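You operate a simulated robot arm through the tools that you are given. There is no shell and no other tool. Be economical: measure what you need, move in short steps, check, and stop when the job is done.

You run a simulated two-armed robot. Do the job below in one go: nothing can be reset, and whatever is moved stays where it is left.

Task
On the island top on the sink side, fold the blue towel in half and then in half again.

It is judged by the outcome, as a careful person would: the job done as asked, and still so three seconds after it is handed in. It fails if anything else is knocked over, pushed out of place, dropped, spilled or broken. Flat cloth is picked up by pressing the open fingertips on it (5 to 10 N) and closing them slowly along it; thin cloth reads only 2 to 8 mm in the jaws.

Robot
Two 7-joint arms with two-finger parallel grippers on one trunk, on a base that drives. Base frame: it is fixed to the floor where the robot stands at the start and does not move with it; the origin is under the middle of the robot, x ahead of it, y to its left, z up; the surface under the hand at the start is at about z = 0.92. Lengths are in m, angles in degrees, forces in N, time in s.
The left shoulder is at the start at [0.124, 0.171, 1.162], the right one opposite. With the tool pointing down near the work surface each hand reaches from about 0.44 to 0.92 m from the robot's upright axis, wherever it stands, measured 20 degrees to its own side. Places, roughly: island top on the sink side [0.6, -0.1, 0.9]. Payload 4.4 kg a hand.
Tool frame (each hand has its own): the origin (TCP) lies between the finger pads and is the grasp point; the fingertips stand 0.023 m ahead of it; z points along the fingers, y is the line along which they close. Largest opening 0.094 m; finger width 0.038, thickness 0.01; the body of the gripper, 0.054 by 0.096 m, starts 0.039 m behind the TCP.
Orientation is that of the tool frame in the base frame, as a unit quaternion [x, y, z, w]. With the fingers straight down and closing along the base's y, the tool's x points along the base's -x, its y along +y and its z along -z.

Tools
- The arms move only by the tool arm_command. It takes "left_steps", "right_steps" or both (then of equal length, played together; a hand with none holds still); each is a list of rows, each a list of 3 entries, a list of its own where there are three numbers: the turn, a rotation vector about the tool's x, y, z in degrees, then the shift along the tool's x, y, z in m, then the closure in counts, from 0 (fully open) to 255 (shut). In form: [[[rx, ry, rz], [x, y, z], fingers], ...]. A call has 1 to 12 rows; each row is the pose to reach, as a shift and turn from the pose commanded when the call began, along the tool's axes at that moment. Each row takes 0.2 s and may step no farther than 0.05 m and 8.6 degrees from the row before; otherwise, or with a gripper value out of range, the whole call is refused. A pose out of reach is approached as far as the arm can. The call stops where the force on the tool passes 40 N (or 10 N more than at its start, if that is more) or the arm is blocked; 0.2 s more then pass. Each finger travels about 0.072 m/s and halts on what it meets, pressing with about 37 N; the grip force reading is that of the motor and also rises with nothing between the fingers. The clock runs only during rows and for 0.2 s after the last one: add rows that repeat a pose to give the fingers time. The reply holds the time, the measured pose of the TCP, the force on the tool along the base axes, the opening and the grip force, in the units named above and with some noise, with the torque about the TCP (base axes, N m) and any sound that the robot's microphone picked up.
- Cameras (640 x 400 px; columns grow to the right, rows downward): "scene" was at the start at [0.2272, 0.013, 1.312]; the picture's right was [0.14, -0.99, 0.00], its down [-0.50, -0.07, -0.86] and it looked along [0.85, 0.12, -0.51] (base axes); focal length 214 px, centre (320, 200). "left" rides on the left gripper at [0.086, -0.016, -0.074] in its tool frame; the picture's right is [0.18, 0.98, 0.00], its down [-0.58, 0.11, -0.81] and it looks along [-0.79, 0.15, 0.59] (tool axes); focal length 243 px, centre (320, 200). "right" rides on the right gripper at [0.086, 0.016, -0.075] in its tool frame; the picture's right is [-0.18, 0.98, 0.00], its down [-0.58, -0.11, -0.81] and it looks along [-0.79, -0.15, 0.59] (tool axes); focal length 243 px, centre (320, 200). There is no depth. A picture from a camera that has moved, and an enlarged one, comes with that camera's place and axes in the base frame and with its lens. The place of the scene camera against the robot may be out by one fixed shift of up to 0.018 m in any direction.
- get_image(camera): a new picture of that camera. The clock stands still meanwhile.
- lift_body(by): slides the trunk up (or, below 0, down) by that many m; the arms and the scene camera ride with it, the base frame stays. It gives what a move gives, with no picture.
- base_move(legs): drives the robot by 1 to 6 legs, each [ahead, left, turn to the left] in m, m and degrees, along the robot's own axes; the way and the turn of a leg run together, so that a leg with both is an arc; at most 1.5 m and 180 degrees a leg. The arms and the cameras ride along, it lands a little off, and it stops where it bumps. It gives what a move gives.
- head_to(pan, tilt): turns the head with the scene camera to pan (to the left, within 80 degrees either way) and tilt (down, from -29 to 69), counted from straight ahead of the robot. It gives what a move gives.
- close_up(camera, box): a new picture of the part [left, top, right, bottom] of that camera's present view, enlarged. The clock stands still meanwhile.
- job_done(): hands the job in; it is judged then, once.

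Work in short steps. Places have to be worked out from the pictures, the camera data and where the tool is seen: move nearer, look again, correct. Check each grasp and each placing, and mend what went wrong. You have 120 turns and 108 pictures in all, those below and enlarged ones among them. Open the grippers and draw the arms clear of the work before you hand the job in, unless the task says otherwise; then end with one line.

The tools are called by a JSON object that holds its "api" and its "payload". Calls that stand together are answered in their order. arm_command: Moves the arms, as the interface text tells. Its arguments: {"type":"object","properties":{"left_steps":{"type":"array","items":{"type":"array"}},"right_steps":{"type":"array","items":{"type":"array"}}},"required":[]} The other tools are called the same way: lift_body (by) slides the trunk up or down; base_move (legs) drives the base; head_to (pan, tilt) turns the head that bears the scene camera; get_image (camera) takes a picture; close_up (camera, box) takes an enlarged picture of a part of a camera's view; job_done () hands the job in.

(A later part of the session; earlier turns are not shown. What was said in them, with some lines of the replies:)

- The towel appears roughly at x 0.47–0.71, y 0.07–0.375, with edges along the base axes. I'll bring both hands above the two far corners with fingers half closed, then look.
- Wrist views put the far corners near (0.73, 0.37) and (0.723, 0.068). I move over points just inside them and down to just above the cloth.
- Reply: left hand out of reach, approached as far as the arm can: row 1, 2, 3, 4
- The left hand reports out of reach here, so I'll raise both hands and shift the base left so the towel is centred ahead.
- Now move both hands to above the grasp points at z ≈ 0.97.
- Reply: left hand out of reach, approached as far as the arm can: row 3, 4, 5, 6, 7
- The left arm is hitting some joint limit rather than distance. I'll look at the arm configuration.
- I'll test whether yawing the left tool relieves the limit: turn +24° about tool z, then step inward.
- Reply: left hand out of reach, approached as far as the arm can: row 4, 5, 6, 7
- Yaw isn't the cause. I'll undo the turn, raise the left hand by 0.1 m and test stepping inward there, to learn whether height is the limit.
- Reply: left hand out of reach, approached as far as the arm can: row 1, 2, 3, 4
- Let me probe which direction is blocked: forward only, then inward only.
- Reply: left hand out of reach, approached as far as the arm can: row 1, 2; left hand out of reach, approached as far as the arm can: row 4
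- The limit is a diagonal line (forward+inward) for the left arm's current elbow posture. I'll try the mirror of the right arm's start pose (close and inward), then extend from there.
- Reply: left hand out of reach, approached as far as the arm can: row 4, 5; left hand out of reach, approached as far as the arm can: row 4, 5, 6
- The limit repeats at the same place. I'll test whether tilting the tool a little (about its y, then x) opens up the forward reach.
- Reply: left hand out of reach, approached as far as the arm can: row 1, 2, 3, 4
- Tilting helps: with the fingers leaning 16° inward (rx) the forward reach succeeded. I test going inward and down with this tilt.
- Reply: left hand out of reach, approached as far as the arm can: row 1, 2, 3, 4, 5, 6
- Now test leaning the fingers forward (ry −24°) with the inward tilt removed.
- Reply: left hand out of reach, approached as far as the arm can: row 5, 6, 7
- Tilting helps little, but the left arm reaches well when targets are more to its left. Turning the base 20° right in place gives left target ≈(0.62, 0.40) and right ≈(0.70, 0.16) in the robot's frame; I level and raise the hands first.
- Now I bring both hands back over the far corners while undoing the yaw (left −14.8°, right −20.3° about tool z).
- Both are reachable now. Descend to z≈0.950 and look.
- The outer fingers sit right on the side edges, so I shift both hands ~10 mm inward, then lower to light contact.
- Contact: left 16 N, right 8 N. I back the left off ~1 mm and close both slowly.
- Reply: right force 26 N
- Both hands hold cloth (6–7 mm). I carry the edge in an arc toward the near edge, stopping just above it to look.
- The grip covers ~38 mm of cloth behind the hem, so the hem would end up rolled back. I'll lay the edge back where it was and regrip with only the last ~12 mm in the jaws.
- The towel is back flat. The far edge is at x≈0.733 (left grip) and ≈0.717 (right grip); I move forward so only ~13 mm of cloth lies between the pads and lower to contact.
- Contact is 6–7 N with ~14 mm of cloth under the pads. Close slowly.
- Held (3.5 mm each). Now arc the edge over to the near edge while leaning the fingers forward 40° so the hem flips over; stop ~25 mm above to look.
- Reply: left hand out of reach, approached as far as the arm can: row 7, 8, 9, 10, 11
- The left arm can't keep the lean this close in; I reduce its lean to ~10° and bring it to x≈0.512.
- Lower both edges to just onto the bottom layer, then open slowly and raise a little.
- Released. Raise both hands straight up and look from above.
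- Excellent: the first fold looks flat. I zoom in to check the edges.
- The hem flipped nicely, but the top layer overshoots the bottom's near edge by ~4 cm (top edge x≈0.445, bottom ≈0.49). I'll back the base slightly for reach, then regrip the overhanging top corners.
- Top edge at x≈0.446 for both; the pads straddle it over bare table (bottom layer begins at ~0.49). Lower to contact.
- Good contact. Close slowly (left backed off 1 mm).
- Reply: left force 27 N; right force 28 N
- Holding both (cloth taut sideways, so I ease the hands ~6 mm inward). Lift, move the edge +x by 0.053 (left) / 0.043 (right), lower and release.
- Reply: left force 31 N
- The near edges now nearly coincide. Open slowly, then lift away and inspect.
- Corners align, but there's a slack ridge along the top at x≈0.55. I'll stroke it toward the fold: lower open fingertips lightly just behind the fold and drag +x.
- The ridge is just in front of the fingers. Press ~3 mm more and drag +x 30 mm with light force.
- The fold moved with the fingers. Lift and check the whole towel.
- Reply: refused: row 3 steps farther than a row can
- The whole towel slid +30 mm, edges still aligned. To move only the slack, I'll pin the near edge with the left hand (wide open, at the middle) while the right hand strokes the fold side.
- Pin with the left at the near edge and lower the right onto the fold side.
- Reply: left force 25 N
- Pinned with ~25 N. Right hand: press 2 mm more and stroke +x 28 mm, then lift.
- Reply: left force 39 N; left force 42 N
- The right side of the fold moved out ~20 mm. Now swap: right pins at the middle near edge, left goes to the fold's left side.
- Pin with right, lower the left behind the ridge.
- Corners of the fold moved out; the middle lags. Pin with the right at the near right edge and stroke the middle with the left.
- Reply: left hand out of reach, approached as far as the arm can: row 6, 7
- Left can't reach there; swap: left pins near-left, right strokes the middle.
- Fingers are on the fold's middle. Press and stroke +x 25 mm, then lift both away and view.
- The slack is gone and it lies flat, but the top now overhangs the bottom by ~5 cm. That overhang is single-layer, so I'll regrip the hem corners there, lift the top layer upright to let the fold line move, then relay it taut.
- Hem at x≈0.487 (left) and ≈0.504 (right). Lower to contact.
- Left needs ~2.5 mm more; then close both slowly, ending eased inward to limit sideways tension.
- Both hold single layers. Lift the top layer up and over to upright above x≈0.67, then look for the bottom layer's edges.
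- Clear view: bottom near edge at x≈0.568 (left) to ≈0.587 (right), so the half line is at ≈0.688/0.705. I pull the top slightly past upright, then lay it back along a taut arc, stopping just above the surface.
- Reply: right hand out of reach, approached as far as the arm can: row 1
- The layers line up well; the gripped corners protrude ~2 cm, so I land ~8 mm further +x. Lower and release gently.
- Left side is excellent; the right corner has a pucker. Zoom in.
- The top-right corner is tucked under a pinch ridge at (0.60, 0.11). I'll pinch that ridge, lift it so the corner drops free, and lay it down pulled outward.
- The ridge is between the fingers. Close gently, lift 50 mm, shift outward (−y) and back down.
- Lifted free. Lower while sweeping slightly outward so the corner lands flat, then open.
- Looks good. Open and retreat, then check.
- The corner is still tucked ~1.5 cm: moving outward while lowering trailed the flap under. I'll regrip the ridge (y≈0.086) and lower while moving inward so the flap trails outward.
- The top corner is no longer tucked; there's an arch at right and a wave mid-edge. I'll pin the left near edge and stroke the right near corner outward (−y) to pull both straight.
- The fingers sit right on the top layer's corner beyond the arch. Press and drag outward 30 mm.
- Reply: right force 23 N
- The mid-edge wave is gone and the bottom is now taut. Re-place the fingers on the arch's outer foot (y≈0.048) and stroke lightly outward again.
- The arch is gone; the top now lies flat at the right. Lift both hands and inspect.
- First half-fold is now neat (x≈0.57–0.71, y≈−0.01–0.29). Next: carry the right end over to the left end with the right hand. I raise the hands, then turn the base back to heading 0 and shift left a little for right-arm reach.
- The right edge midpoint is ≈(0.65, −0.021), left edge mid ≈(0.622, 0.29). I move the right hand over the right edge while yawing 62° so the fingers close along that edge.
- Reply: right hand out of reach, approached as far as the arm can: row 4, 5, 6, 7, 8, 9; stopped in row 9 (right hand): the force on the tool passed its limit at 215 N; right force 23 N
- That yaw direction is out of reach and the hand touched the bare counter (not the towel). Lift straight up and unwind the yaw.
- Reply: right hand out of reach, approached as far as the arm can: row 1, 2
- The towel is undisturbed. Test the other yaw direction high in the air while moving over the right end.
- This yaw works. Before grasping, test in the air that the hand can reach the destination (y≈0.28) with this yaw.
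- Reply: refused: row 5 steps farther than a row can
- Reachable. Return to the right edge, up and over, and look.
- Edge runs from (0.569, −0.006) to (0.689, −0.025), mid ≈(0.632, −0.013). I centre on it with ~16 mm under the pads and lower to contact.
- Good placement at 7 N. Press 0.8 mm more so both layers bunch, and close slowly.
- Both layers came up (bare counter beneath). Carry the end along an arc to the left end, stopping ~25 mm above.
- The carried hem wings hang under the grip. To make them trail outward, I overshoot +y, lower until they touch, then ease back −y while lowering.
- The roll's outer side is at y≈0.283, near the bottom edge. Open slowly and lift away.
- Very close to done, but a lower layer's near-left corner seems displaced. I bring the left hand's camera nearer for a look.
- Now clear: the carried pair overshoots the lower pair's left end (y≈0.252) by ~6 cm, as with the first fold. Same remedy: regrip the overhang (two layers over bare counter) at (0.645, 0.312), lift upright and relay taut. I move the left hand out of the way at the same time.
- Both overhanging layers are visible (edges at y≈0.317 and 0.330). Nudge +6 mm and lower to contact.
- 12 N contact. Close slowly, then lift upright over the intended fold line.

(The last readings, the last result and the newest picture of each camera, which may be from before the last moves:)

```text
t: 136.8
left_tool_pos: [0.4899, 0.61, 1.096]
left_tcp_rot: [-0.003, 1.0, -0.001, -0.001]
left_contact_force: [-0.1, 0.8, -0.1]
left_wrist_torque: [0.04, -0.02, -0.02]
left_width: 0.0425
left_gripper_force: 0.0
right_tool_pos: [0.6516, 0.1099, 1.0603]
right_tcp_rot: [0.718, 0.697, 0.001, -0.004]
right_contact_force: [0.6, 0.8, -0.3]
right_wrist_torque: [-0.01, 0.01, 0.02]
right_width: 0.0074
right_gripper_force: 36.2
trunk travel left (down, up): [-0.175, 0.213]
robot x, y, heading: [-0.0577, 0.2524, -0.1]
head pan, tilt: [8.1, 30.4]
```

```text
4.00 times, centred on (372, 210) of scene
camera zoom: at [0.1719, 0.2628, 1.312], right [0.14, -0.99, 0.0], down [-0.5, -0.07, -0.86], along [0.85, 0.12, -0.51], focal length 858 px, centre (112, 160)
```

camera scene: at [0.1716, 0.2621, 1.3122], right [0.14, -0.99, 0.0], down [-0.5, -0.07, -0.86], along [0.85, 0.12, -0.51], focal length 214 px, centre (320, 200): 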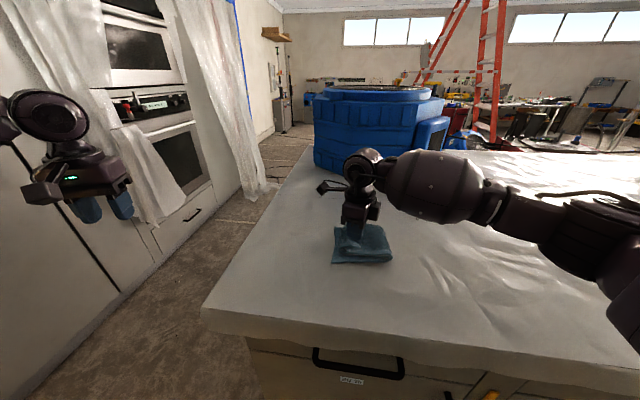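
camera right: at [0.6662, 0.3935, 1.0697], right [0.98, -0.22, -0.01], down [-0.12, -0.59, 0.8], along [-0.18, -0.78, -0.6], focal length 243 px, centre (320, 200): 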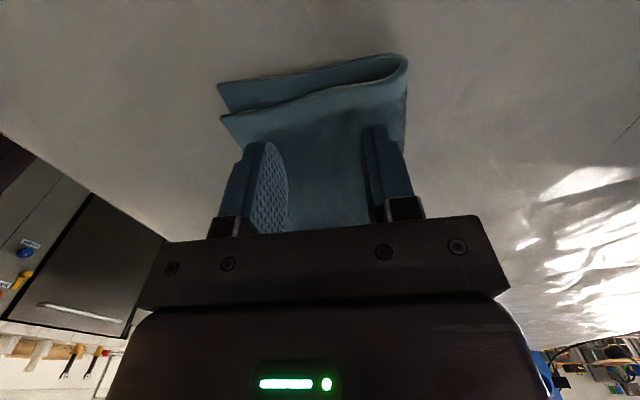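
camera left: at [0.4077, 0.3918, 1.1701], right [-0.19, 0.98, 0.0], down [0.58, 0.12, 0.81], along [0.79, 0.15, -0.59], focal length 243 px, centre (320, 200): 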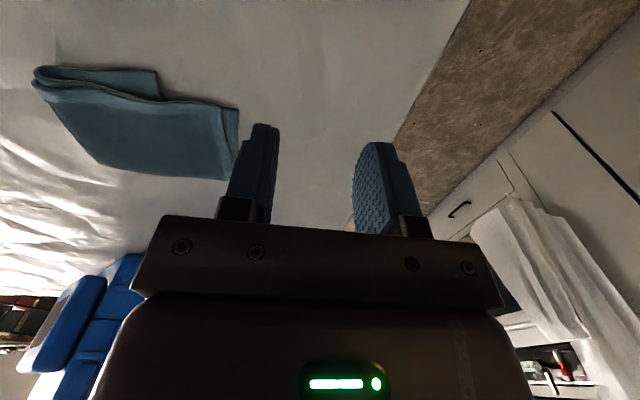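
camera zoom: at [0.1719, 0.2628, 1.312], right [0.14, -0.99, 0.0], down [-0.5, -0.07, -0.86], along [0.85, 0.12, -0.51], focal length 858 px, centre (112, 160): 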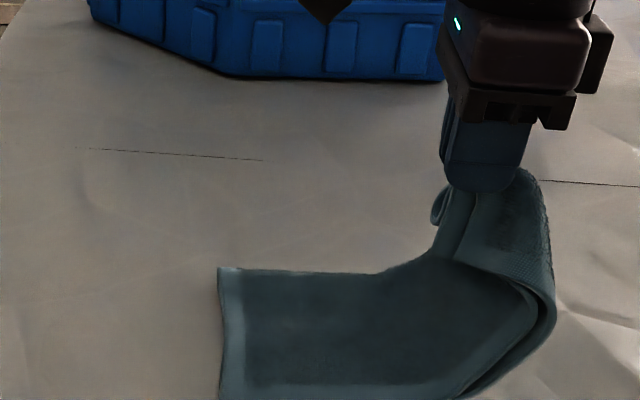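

Now the lower half is clearly visible: left edge at y≈0.252, x 0.574–0.702. Lay the top pair back along a taut arc to land its hem at y≈0.25, x-centre ≈0.638.

{"api": "arm_command", "payload": {"right_steps": [[[0, 0, 0], [-0.018, 0.001, 0.005], 255], [[0, 0, 0], [0.006, 0, -0.003], 255], [[0, 0, 0], [0.047, -0.006, 0.002], 255], [[0, 0, 0], [0.088, -0.011, 0.02], 255], [[0, 0, 0], [0.12, -0.015, 0.045], 255], [[0, 0, 0], [0.143, -0.019, 0.072], 255], [[0, 0, 0], [0.14, -0.019, 0.09], 255], [[0, 0, 0], [0.134, -0.018, 0.102], 255], [[0, 0, 0], [0.134, -0.018, 0.102], 255]]}}

{"api": "get_image", "payload": {"camera": "right"}}

{"api": "close_up", "payload": {"camera": "scene", "box": [300, 200, 428, 280]}}

```text
t: 138.8
left_tool_pos: [0.4891, 0.6089, 1.095]
left_tcp_rot: [-0.003, 1.0, -0.001, -0.001]
left_contact_force: [-0.6, 0.3, -0.4]
left_wrist_torque: [-0.03, -0.04, -0.01]
left_width: 0.0424
left_gripper_force: 0.0
right_tool_pos: [0.6377, 0.2436, 0.9631]
right_tcp_rot: [0.718, 0.696, 0.002, -0.004]
right_contact_force: [-1.0, 0.8, 2.8]
right_wrist_torque: [-0.04, 0.08, 0.0]
right_width: 0.0072
right_gripper_force: 37.0
trunk travel left (down, up): [-0.175, 0.213]
robot x, y, heading: [-0.0556, 0.2498, -0.0]
head pan, tilt: [8.1, 30.4]
```

```text
8 pictures are left
camera right: at [0.6572, 0.3271, 1.0373], right [0.98, -0.22, 0.0], down [-0.13, -0.59, 0.8], along [-0.18, -0.78, -0.6], focal length 243 px, centre (320, 200)
```

right: 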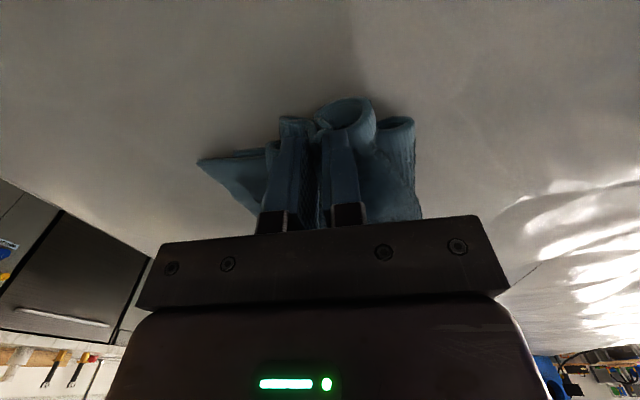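

```text
5.00 times, centred on (364, 240) of scene
camera zoom: at [0.1716, 0.2623, 1.3122], right [0.14, -0.99, 0.0], down [-0.5, -0.07, -0.86], along [0.85, 0.12, -0.51], focal length 1072 px, centre (100, 0)
```

zoom: 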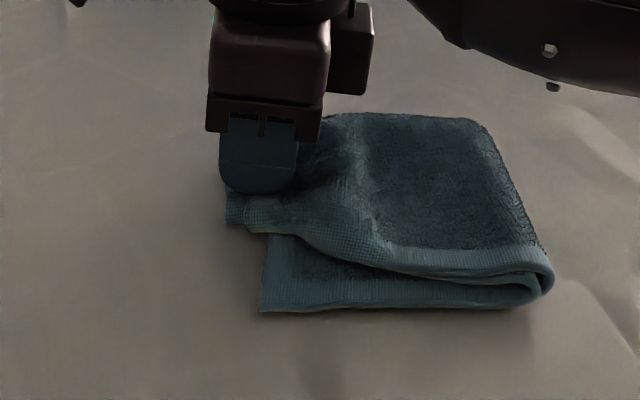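

Good alignment; upper hem is ~15 mm beyond the lower one. Ease back 12 mm, set down, open slowly and retreat upward.

{"api": "arm_command", "payload": {"right_steps": [[[0, 0, 0], [-0.006, 0, -0.008], 255], [[0, 0, 0], [-0.013, 0, -0.006], 255], [[0, 0, 0], [-0.013, 0, 0.003], 255], [[0, 0, 0], [-0.013, 0, 0.004], 240], [[0, 0, 0], [-0.013, 0, 0.004], 220], [[0, 0, 0], [-0.013, 0, 0.004], 200], [[0, 0, 0], [-0.013, 0, 0.004], 180], [[0, 0, 0], [-0.013, 0, 0.004], 160], [[0, 0, 0], [-0.013, 0, 0.004], 140], [[0, 0, 0], [-0.013, 0, -0.03], 140], [[0, 0, 0], [-0.013, 0, -0.07], 140], [[0, 0, 0], [-0.06, 0, -0.08], 140]]}}

{"api": "arm_command", "payload": {"right_steps": [[[0, 0, 0], [-0.045, 0, 0], 140], [[0, 0, 0], [-0.09, 0, 0], 140], [[0, 0, 0], [-0.135, 0, 0], 140], [[0, 0, 0], [-0.18, 0, 0], 140]]}}

{"api": "close_up", "payload": {"camera": "scene", "box": [300, 200, 428, 280]}}

```text
t: 141.4
left_tool_pos: [0.49, 0.6072, 1.095]
left_tcp_rot: [-0.001, 1.0, 0.0, 0.0]
left_contact_force: [0.7, 0.6, -0.7]
left_wrist_torque: [0.05, -0.03, 0.01]
left_width: 0.0425
left_gripper_force: 0.1
right_tool_pos: [0.6351, 0.1818, 1.0397]
right_tcp_rot: [0.719, 0.695, 0.002, -0.005]
right_contact_force: [0.8, 0.8, -0.4]
right_wrist_torque: [0.02, 0.04, -0.02]
right_width: 0.0422
right_gripper_force: 0.0
trunk travel left (down, up): [-0.175, 0.213]
robot x, y, heading: [-0.0532, 0.2473, -0.1]
head pan, tilt: [8.1, 30.4]
```

```text
t: 142.4
left_tool_pos: [0.4882, 0.6091, 1.0947]
left_tcp_rot: [-0.003, 1.0, -0.001, 0.0]
left_contact_force: [-0.6, -0.2, -0.3]
left_wrist_torque: [0.03, 0.01, -0.01]
left_width: 0.0423
left_gripper_force: 0.1
right_tool_pos: [0.6318, 0.0013, 1.0388]
right_tcp_rot: [0.718, 0.696, 0.002, -0.005]
right_contact_force: [0.4, 0.7, -0.1]
right_wrist_torque: [0.03, 0.02, -0.01]
right_width: 0.0425
right_gripper_force: 0.0
trunk travel left (down, up): [-0.175, 0.213]
robot x, y, heading: [-0.0533, 0.2503, 0.1]
head pan, tilt: [8.1, 30.4]
```

```text
5.00 times, centred on (364, 240) of scene
camera zoom: at [0.1716, 0.2616, 1.3121], right [0.14, -0.99, 0.0], down [-0.5, -0.07, -0.86], along [0.85, 0.12, -0.51], focal length 1072 px, centre (100, 0)
```

zoom: 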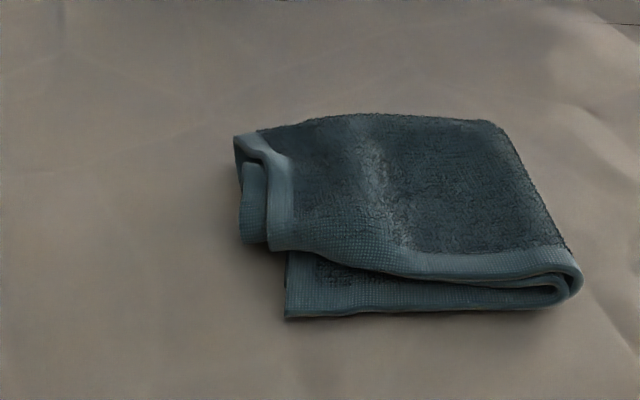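

The quarter fold is in place; only the pinch gather on the left end remains. With the closing axis along x, I can press closed fingertips on the gather and open them, spreading the cloth both ways with no net pull.

{"api": "arm_command", "payload": {"right_steps": [[[0, 0, 0], [0.04, 0, 0], 255], [[0, 0, 0], [0.08, 0, 0], 255], [[0, 0, 0], [0.12, 0, 0], 255], [[0, 0, 0], [0.16, 0, 0], 255], [[0, 0, 0], [0.2, 0.001, 0], 255], [[0, 0, 0], [0.231, 0.002, 0.01], 255], [[0, 0, 0], [0.231, 0.002, 0.045], 255], [[0, 0, 0], [0.231, 0.002, 0.068], 255], [[0, 0, 0], [0.231, 0.002, 0.075], 255], [[0, 0, 0], [0.231, 0.002, 0.077], 255]]}}

```text
t: 144.6
left_tool_pos: [0.4893, 0.6104, 1.0945]
left_tcp_rot: [-0.003, 1.0, -0.001, 0.0]
left_contact_force: [0.9, 1.0, 0.2]
left_wrist_torque: [0.0, 0.0, -0.02]
left_width: 0.0421
left_gripper_force: 0.0
right_tool_pos: [0.6412, 0.2349, 0.9631]
right_tcp_rot: [0.719, 0.695, 0.002, -0.004]
right_contact_force: [-0.2, 0.3, 0.6]
right_wrist_torque: [-0.01, 0.03, -0.03]
right_width: 0.0
right_gripper_force: 36.8
trunk travel left (down, up): [-0.175, 0.213]
robot x, y, heading: [-0.0558, 0.2487, 0.2]
head pan, tilt: [8.1, 30.4]
```

Just touching. Press ~5 mm further and open the fingers slowly, then lift.

{"api": "arm_command", "payload": {"right_steps": [[[0, 0, 0], [0, 0, 0.005], 255], [[0, 0, 0], [0, 0, 0.007], 240], [[0, 0, 0], [0, 0, 0.008], 215], [[0, 0, 0], [0, 0, 0.008], 190], [[0, 0, 0], [0, 0, 0.008], 160], [[0, 0, 0], [0, 0, 0.008], 130], [[0, 0, 0], [0, 0, 0.008], 100], [[0, 0, 0], [0, 0, 0.008], 70], [[0, 0, 0], [0, 0, 0.008], 40], [[0, 0, 0], [0, 0, 0.008], 10], [[0, 0, 0], [0, 0, 0.008], 0], [[0, 0, 0], [0, 0, 0.008], 0]]}}

{"api": "arm_command", "payload": {"right_steps": [[[0, 0, 0], [0, 0, -0.04], 0], [[0, 0, 0], [0, 0, -0.08], 0], [[0, 0, 0], [-0.045, 0, -0.08], 30], [[0, 0, 0], [-0.09, 0, -0.08], 60], [[0, 0, 0], [-0.135, 0, -0.08], 100], [[0, 0, 0], [-0.18, 0, -0.08], 140], [[0, 0, 0], [-0.225, 0, -0.08], 140]]}}

{"api": "close_up", "payload": {"camera": "scene", "box": [300, 200, 428, 280]}}

```text
t: 147.2
left_tool_pos: [0.4889, 0.609, 1.0958]
left_tcp_rot: [-0.002, 1.0, 0.0, -0.001]
left_contact_force: [-0.1, 0.9, -0.2]
left_wrist_torque: [-0.03, -0.05, 0.02]
left_width: 0.0426
left_gripper_force: 0.0
right_tool_pos: [0.6393, 0.2364, 0.9546]
right_tcp_rot: [0.719, 0.695, 0.002, -0.005]
right_contact_force: [-0.1, 0.7, 3.8]
right_wrist_torque: [-0.05, 0.16, 0.02]
right_width: 0.0938
right_gripper_force: 0.1
trunk travel left (down, up): [-0.175, 0.213]
robot x, y, heading: [-0.0535, 0.2502, 0.0]
head pan, tilt: [8.1, 30.4]
```

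```text
t: 148.8
left_tool_pos: [0.4895, 0.6091, 1.0959]
left_tcp_rot: [-0.002, 1.0, -0.002, -0.001]
left_contact_force: [-0.9, -0.4, 0.1]
left_wrist_torque: [0.02, -0.03, 0.02]
left_width: 0.0426
left_gripper_force: 0.2
right_tool_pos: [0.6333, 0.0099, 1.0326]
right_tcp_rot: [0.719, 0.695, 0.003, -0.005]
right_contact_force: [-1.4, -0.9, -0.2]
right_wrist_torque: [0.03, -0.03, -0.03]
right_width: 0.0425
right_gripper_force: 0.1
trunk travel left (down, up): [-0.175, 0.213]
robot x, y, heading: [-0.0539, 0.2522, 0.2]
head pan, tilt: [8.1, 30.4]
```

```text
5.00 times, centred on (364, 240) of scene
camera zoom: at [0.1717, 0.2612, 1.3121], right [0.14, -0.99, 0.0], down [-0.5, -0.07, -0.86], along [0.85, 0.12, -0.51], focal length 1072 px, centre (100, 0)
```

zoom: 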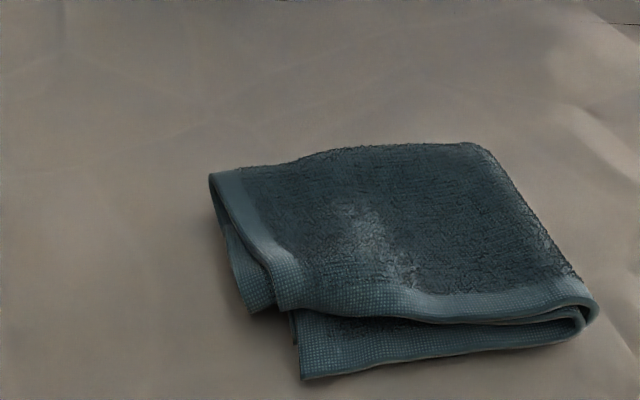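

Better at the far side; the near side of the gather remains. Repeat the spread centred at (0.598, 0.234), turned to match the edge direction.

{"api": "arm_command", "payload": {"right_steps": [[[0, 0, -4], [0.04, -0.008, 0], 255], [[0, 0, -8], [0.08, -0.016, 0], 255], [[0, 0, -12], [0.12, -0.024, 0], 255], [[0, 0, -16], [0.16, -0.032, 0], 255], [[0, 0, -20], [0.2, -0.04, 0], 255], [[0, 0, -22], [0.2206, -0.0425, 0.01], 255], [[0, 0, -22], [0.2206, -0.0425, 0.04], 255], [[0, 0, -22], [0.2206, -0.0425, 0.065], 255], [[0, 0, -22], [0.2206, -0.0425, 0.0705], 255]]}}

{"api": "arm_command", "payload": {"right_steps": [[[0, 0, 0], [0, 0, 0.005], 255], [[0, 0, 0], [0, 0, 0.007], 240], [[0, 0, 0], [0, 0, 0.009], 215], [[0, 0, 0], [0, 0, 0.009], 190], [[0, 0, 0], [0, 0, 0.009], 160], [[0, 0, 0], [0, 0, 0.009], 130], [[0, 0, 0], [0, 0, 0.009], 100], [[0, 0, 0], [0, 0, 0.009], 70], [[0, 0, 0], [0, 0, 0.009], 40], [[0, 0, 0], [0, 0, 0.009], 30], [[0, 0, 0], [0, 0, 0.009], 30]]}}

{"api": "arm_command", "payload": {"right_steps": [[[0, 0, 0], [0, 0, -0.04], 30], [[0, 0, 0], [0, 0, -0.075], 30], [[0, 0, 0], [-0.045, 0, -0.075], 60], [[0, 0, 0], [-0.09, 0, -0.075], 100], [[0, 0, 0], [-0.135, 0, -0.075], 140], [[0, 0, 0], [-0.18, 0, -0.075], 140], [[0, 0, 0], [-0.225, 0, -0.075], 140]]}}

{"api": "close_up", "payload": {"camera": "scene", "box": [300, 200, 428, 280]}}

```text
t: 150.8
left_tool_pos: [0.4887, 0.6097, 1.0936]
left_tcp_rot: [-0.003, 1.0, -0.001, -0.001]
left_contact_force: [0.5, 0.5, -0.3]
left_wrist_torque: [0.02, -0.01, 0.01]
left_width: 0.0425
left_gripper_force: 0.0
right_tool_pos: [0.5972, 0.2329, 0.9644]
right_tcp_rot: [0.573, 0.82, 0.004, -0.003]
right_contact_force: [0.8, 0.1, -0.1]
right_wrist_torque: [-0.02, 0.02, -0.02]
right_width: 0.0
right_gripper_force: 37.1
trunk travel left (down, up): [-0.175, 0.213]
robot x, y, heading: [-0.056, 0.2516, 0.1]
head pan, tilt: [8.1, 30.4]
```

```text
t: 153.2
left_tool_pos: [0.4899, 0.6104, 1.0951]
left_tcp_rot: [-0.002, 1.0, -0.001, 0.0]
left_contact_force: [0.8, 0.8, 0.0]
left_wrist_torque: [0.01, 0.01, -0.01]
left_width: 0.0426
left_gripper_force: 0.1
right_tool_pos: [0.5974, 0.2326, 0.9563]
right_tcp_rot: [0.572, 0.82, 0.003, -0.004]
right_contact_force: [0.5, -0.6, 2.4]
right_wrist_torque: [-0.08, 0.11, -0.01]
right_width: 0.0824
right_gripper_force: 0.2
trunk travel left (down, up): [-0.175, 0.213]
robot x, y, heading: [-0.0574, 0.246, 0.1]
head pan, tilt: [8.1, 30.4]
```

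```text
t: 154.8
left_tool_pos: [0.4887, 0.6094, 1.0946]
left_tcp_rot: [-0.003, 1.0, -0.001, -0.001]
left_contact_force: [-0.7, 0.3, 1.2]
left_wrist_torque: [0.03, 0.0, 0.01]
left_width: 0.0422
left_gripper_force: 0.0
right_tool_pos: [0.6726, 0.0196, 1.0275]
right_tcp_rot: [0.572, 0.82, 0.004, -0.004]
right_contact_force: [0.1, -0.2, 0.6]
right_wrist_torque: [0.03, -0.02, 0.01]
right_width: 0.0424
right_gripper_force: 0.0
trunk travel left (down, up): [-0.175, 0.213]
robot x, y, heading: [-0.0505, 0.249, -0.1]
head pan, tilt: [8.1, 30.4]
```

```text
5.00 times, centred on (364, 240) of scene
camera zoom: at [0.172, 0.2615, 1.312], right [0.14, -0.99, 0.0], down [-0.5, -0.07, -0.86], along [0.85, 0.12, -0.51], focal length 1072 px, centre (100, 0)
```

zoom: 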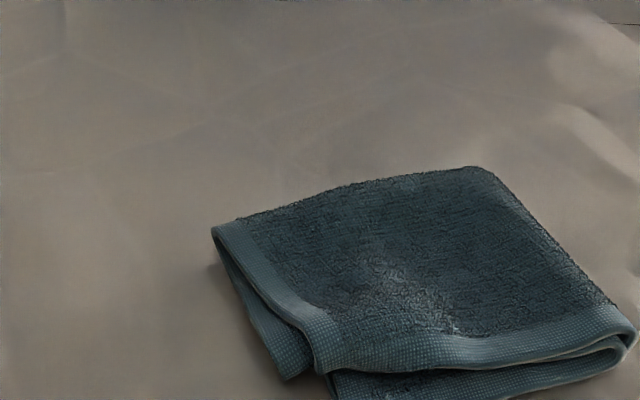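

The gather is nearly flat and edges roughly meet. One wider view to judge the result.

{"api": "close_up", "payload": {"camera": "scene", "box": [300, 215, 460, 315]}}

```text
4.00 times, centred on (380, 265) of scene
camera zoom: at [0.172, 0.2615, 1.312], right [0.14, -0.99, 0.0], down [-0.5, -0.07, -0.86], along [0.85, 0.12, -0.51], focal length 858 px, centre (80, -60)
```

zoom: 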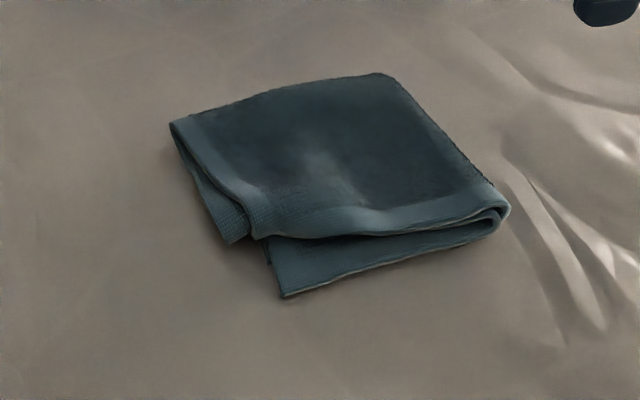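

The upper near-left corner is still ~2.5 cm short along its edge. One more spread, centred on that edge and aligned with it.

{"api": "arm_command", "payload": {"right_steps": [[[0, 0, -2], [0.045, -0.005, 0], 255], [[0, 0, -4], [0.09, -0.01, 0], 255], [[0, 0, -6], [0.135, -0.016, 0], 255], [[0, 0, -8], [0.18, -0.021, 0], 255], [[0, 0, -8], [0.2254, -0.0264, 0], 255], [[0, 0, -8], [0.2254, -0.0264, 0.035], 255], [[0, 0, -8], [0.2254, -0.0264, 0.06], 255], [[0, 0, -8], [0.2254, -0.0264, 0.066], 255]]}}

{"api": "arm_command", "payload": {"right_steps": [[[0, 0, 0], [0, 0, 0.005], 255], [[0, 0, 0], [0, 0, 0.008], 240], [[0, 0, 0], [0, 0, 0.0105], 215], [[0, 0, 0], [0, 0, 0.0105], 190], [[0, 0, 0], [0, 0, 0.0105], 160], [[0, 0, 0], [0, 0, 0.0105], 130], [[0, 0, 0], [0, 0, 0.0105], 100], [[0, 0, 0], [0, 0, 0.0105], 70], [[0, 0, 0], [0, 0, 0.0105], 40], [[0, 0, 0], [0, 0, 0.0105], 20], [[0, 0, 0], [0, 0, 0.0105], 20]]}}

{"api": "arm_command", "payload": {"right_steps": [[[0, 0, 0], [0, 0, -0.04], 20], [[0, 0, 0], [0, 0, -0.075], 30], [[0, 0, 0], [-0.045, 0, -0.075], 60], [[0, 0, 0], [-0.09, 0, -0.075], 100], [[0, 0, 0], [-0.135, 0, -0.09], 140], [[0, 0, 0], [-0.18, 0, -0.1], 140], [[0, 0, 0], [-0.225, 0, -0.1], 140]]}}

{"api": "close_up", "payload": {"camera": "scene", "box": [300, 215, 460, 315]}}

```text
t: 156.6
left_tool_pos: [0.4901, 0.6086, 1.0945]
left_tcp_rot: [-0.002, 1.0, -0.001, 0.0]
left_contact_force: [-0.3, -0.8, 0.2]
left_wrist_torque: [-0.02, -0.03, -0.02]
left_width: 0.0424
left_gripper_force: 0.2
right_tool_pos: [0.5701, 0.2249, 0.9634]
right_tcp_rot: [0.514, 0.858, 0.003, -0.003]
right_contact_force: [-0.2, 0.3, -0.3]
right_wrist_torque: [-0.02, 0.0, 0.01]
right_width: 0.0001
right_gripper_force: 37.4
trunk travel left (down, up): [-0.175, 0.213]
robot x, y, heading: [-0.0554, 0.2501, -0.3]
head pan, tilt: [8.1, 30.4]
```

```text
t: 159.0
left_tool_pos: [0.4894, 0.6097, 1.0959]
left_tcp_rot: [-0.002, 1.0, -0.001, -0.001]
left_contact_force: [1.5, 0.5, -0.7]
left_wrist_torque: [0.0, -0.01, -0.04]
left_width: 0.0424
left_gripper_force: 0.2
right_tool_pos: [0.5726, 0.2237, 0.9541]
right_tcp_rot: [0.514, 0.858, 0.003, -0.003]
right_contact_force: [0.6, 1.4, 4.7]
right_wrist_torque: [-0.15, 0.16, 0.02]
right_width: 0.0861
right_gripper_force: 0.0
trunk travel left (down, up): [-0.175, 0.213]
robot x, y, heading: [-0.0537, 0.2508, -0.1]
head pan, tilt: [8.1, 30.4]
```

```text
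t: 160.6
left_tool_pos: [0.4898, 0.6093, 1.0946]
left_tcp_rot: [-0.003, 1.0, -0.001, -0.001]
left_contact_force: [0.0, 0.1, -0.2]
left_wrist_torque: [0.03, 0.0, 0.0]
left_width: 0.0421
left_gripper_force: 0.0
right_tool_pos: [0.6785, 0.0245, 1.0519]
right_tcp_rot: [0.514, 0.858, 0.004, -0.004]
right_contact_force: [0.4, -0.7, 0.4]
right_wrist_torque: [0.04, 0.01, 0.0]
right_width: 0.0423
right_gripper_force: 0.1
trunk travel left (down, up): [-0.175, 0.213]
robot x, y, heading: [-0.0573, 0.2474, 0.1]
head pan, tilt: [8.1, 30.4]
```

```text
4.00 times, centred on (380, 265) of scene
camera zoom: at [0.1722, 0.2616, 1.3119], right [0.14, -0.99, 0.0], down [-0.5, -0.07, -0.86], along [0.85, 0.12, -0.51], focal length 858 px, centre (80, -60)
```

zoom: 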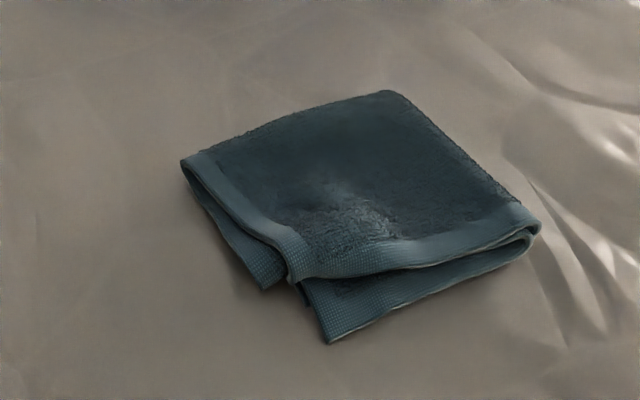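

The towel lies flat as a quartered square with only a small edge offset. I'll open the grippers and draw the arms well clear.

{"api": "arm_command", "payload": {"left_steps": [[[0, 0, 0], [0, 0, -0.02], 80], [[0, 0, 0], [0, 0, -0.04], 0], [[0, 0, 0], [0, 0, -0.05], 0], [[0, 0, 0], [0, 0, -0.05], 0]], "right_steps": [[[0, 0, 0], [-0.02, -0.02, -0.03], 80], [[0, 0, 0], [-0.04, -0.04, -0.06], 0], [[0, 0, 0], [-0.06, -0.06, -0.08], 0], [[0, 0, 0], [-0.08, -0.08, -0.08], 0]]}}

{"api": "get_image", "payload": {"camera": "scene"}}

```text
t: 161.6
left_tool_pos: [0.4892, 0.6094, 1.1457]
left_tcp_rot: [-0.002, 1.0, -0.001, -0.001]
left_contact_force: [0.6, 0.0, -0.5]
left_wrist_torque: [0.04, -0.03, -0.02]
left_width: 0.0939
left_gripper_force: 0.0
right_tool_pos: [0.6464, -0.0849, 1.1308]
right_tcp_rot: [0.514, 0.858, 0.003, -0.004]
right_contact_force: [0.5, -0.5, 0.0]
right_wrist_torque: [0.0, 0.02, 0.02]
right_width: 0.094
right_gripper_force: 0.0
trunk travel left (down, up): [-0.175, 0.213]
robot x, y, heading: [-0.0542, 0.2496, 0.1]
head pan, tilt: [8.1, 30.4]
```

```text
1 pictures are left
camera scene: at [0.172, 0.2616, 1.312], right [0.14, -0.99, 0.0], down [-0.5, -0.07, -0.86], along [0.85, 0.12, -0.51], focal length 214 px, centre (320, 200)
```

scene: 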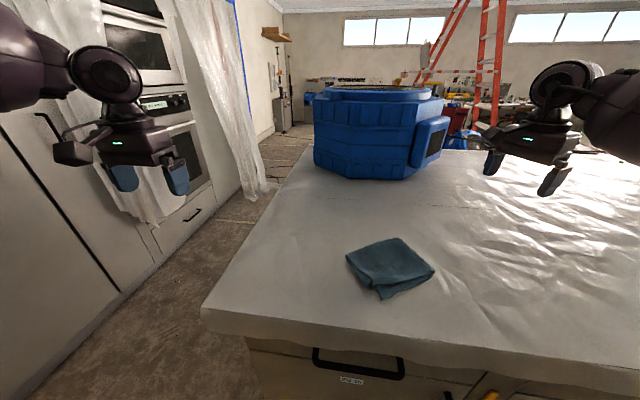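

The towel is folded in quarters on the island, nothing else has moved, and the arms are clear with the grippers open. Handing in.

{"api": "job_done", "payload": {}}

```text
The job is handed in.
```

The blue towel is folded in half and in half again on the sink side of the island, but the fold isn't perfectly square. One corner of the top half sits about 2.5 cm short of the layer beneath it, and a slight ridge remains. The towel also ended up turned and a little to one side of where it started. While I was repositioning, the right gripper once hit the bare counter hard (215 N reading); I saw no damage, and nothing else in the camera view was disturbed.
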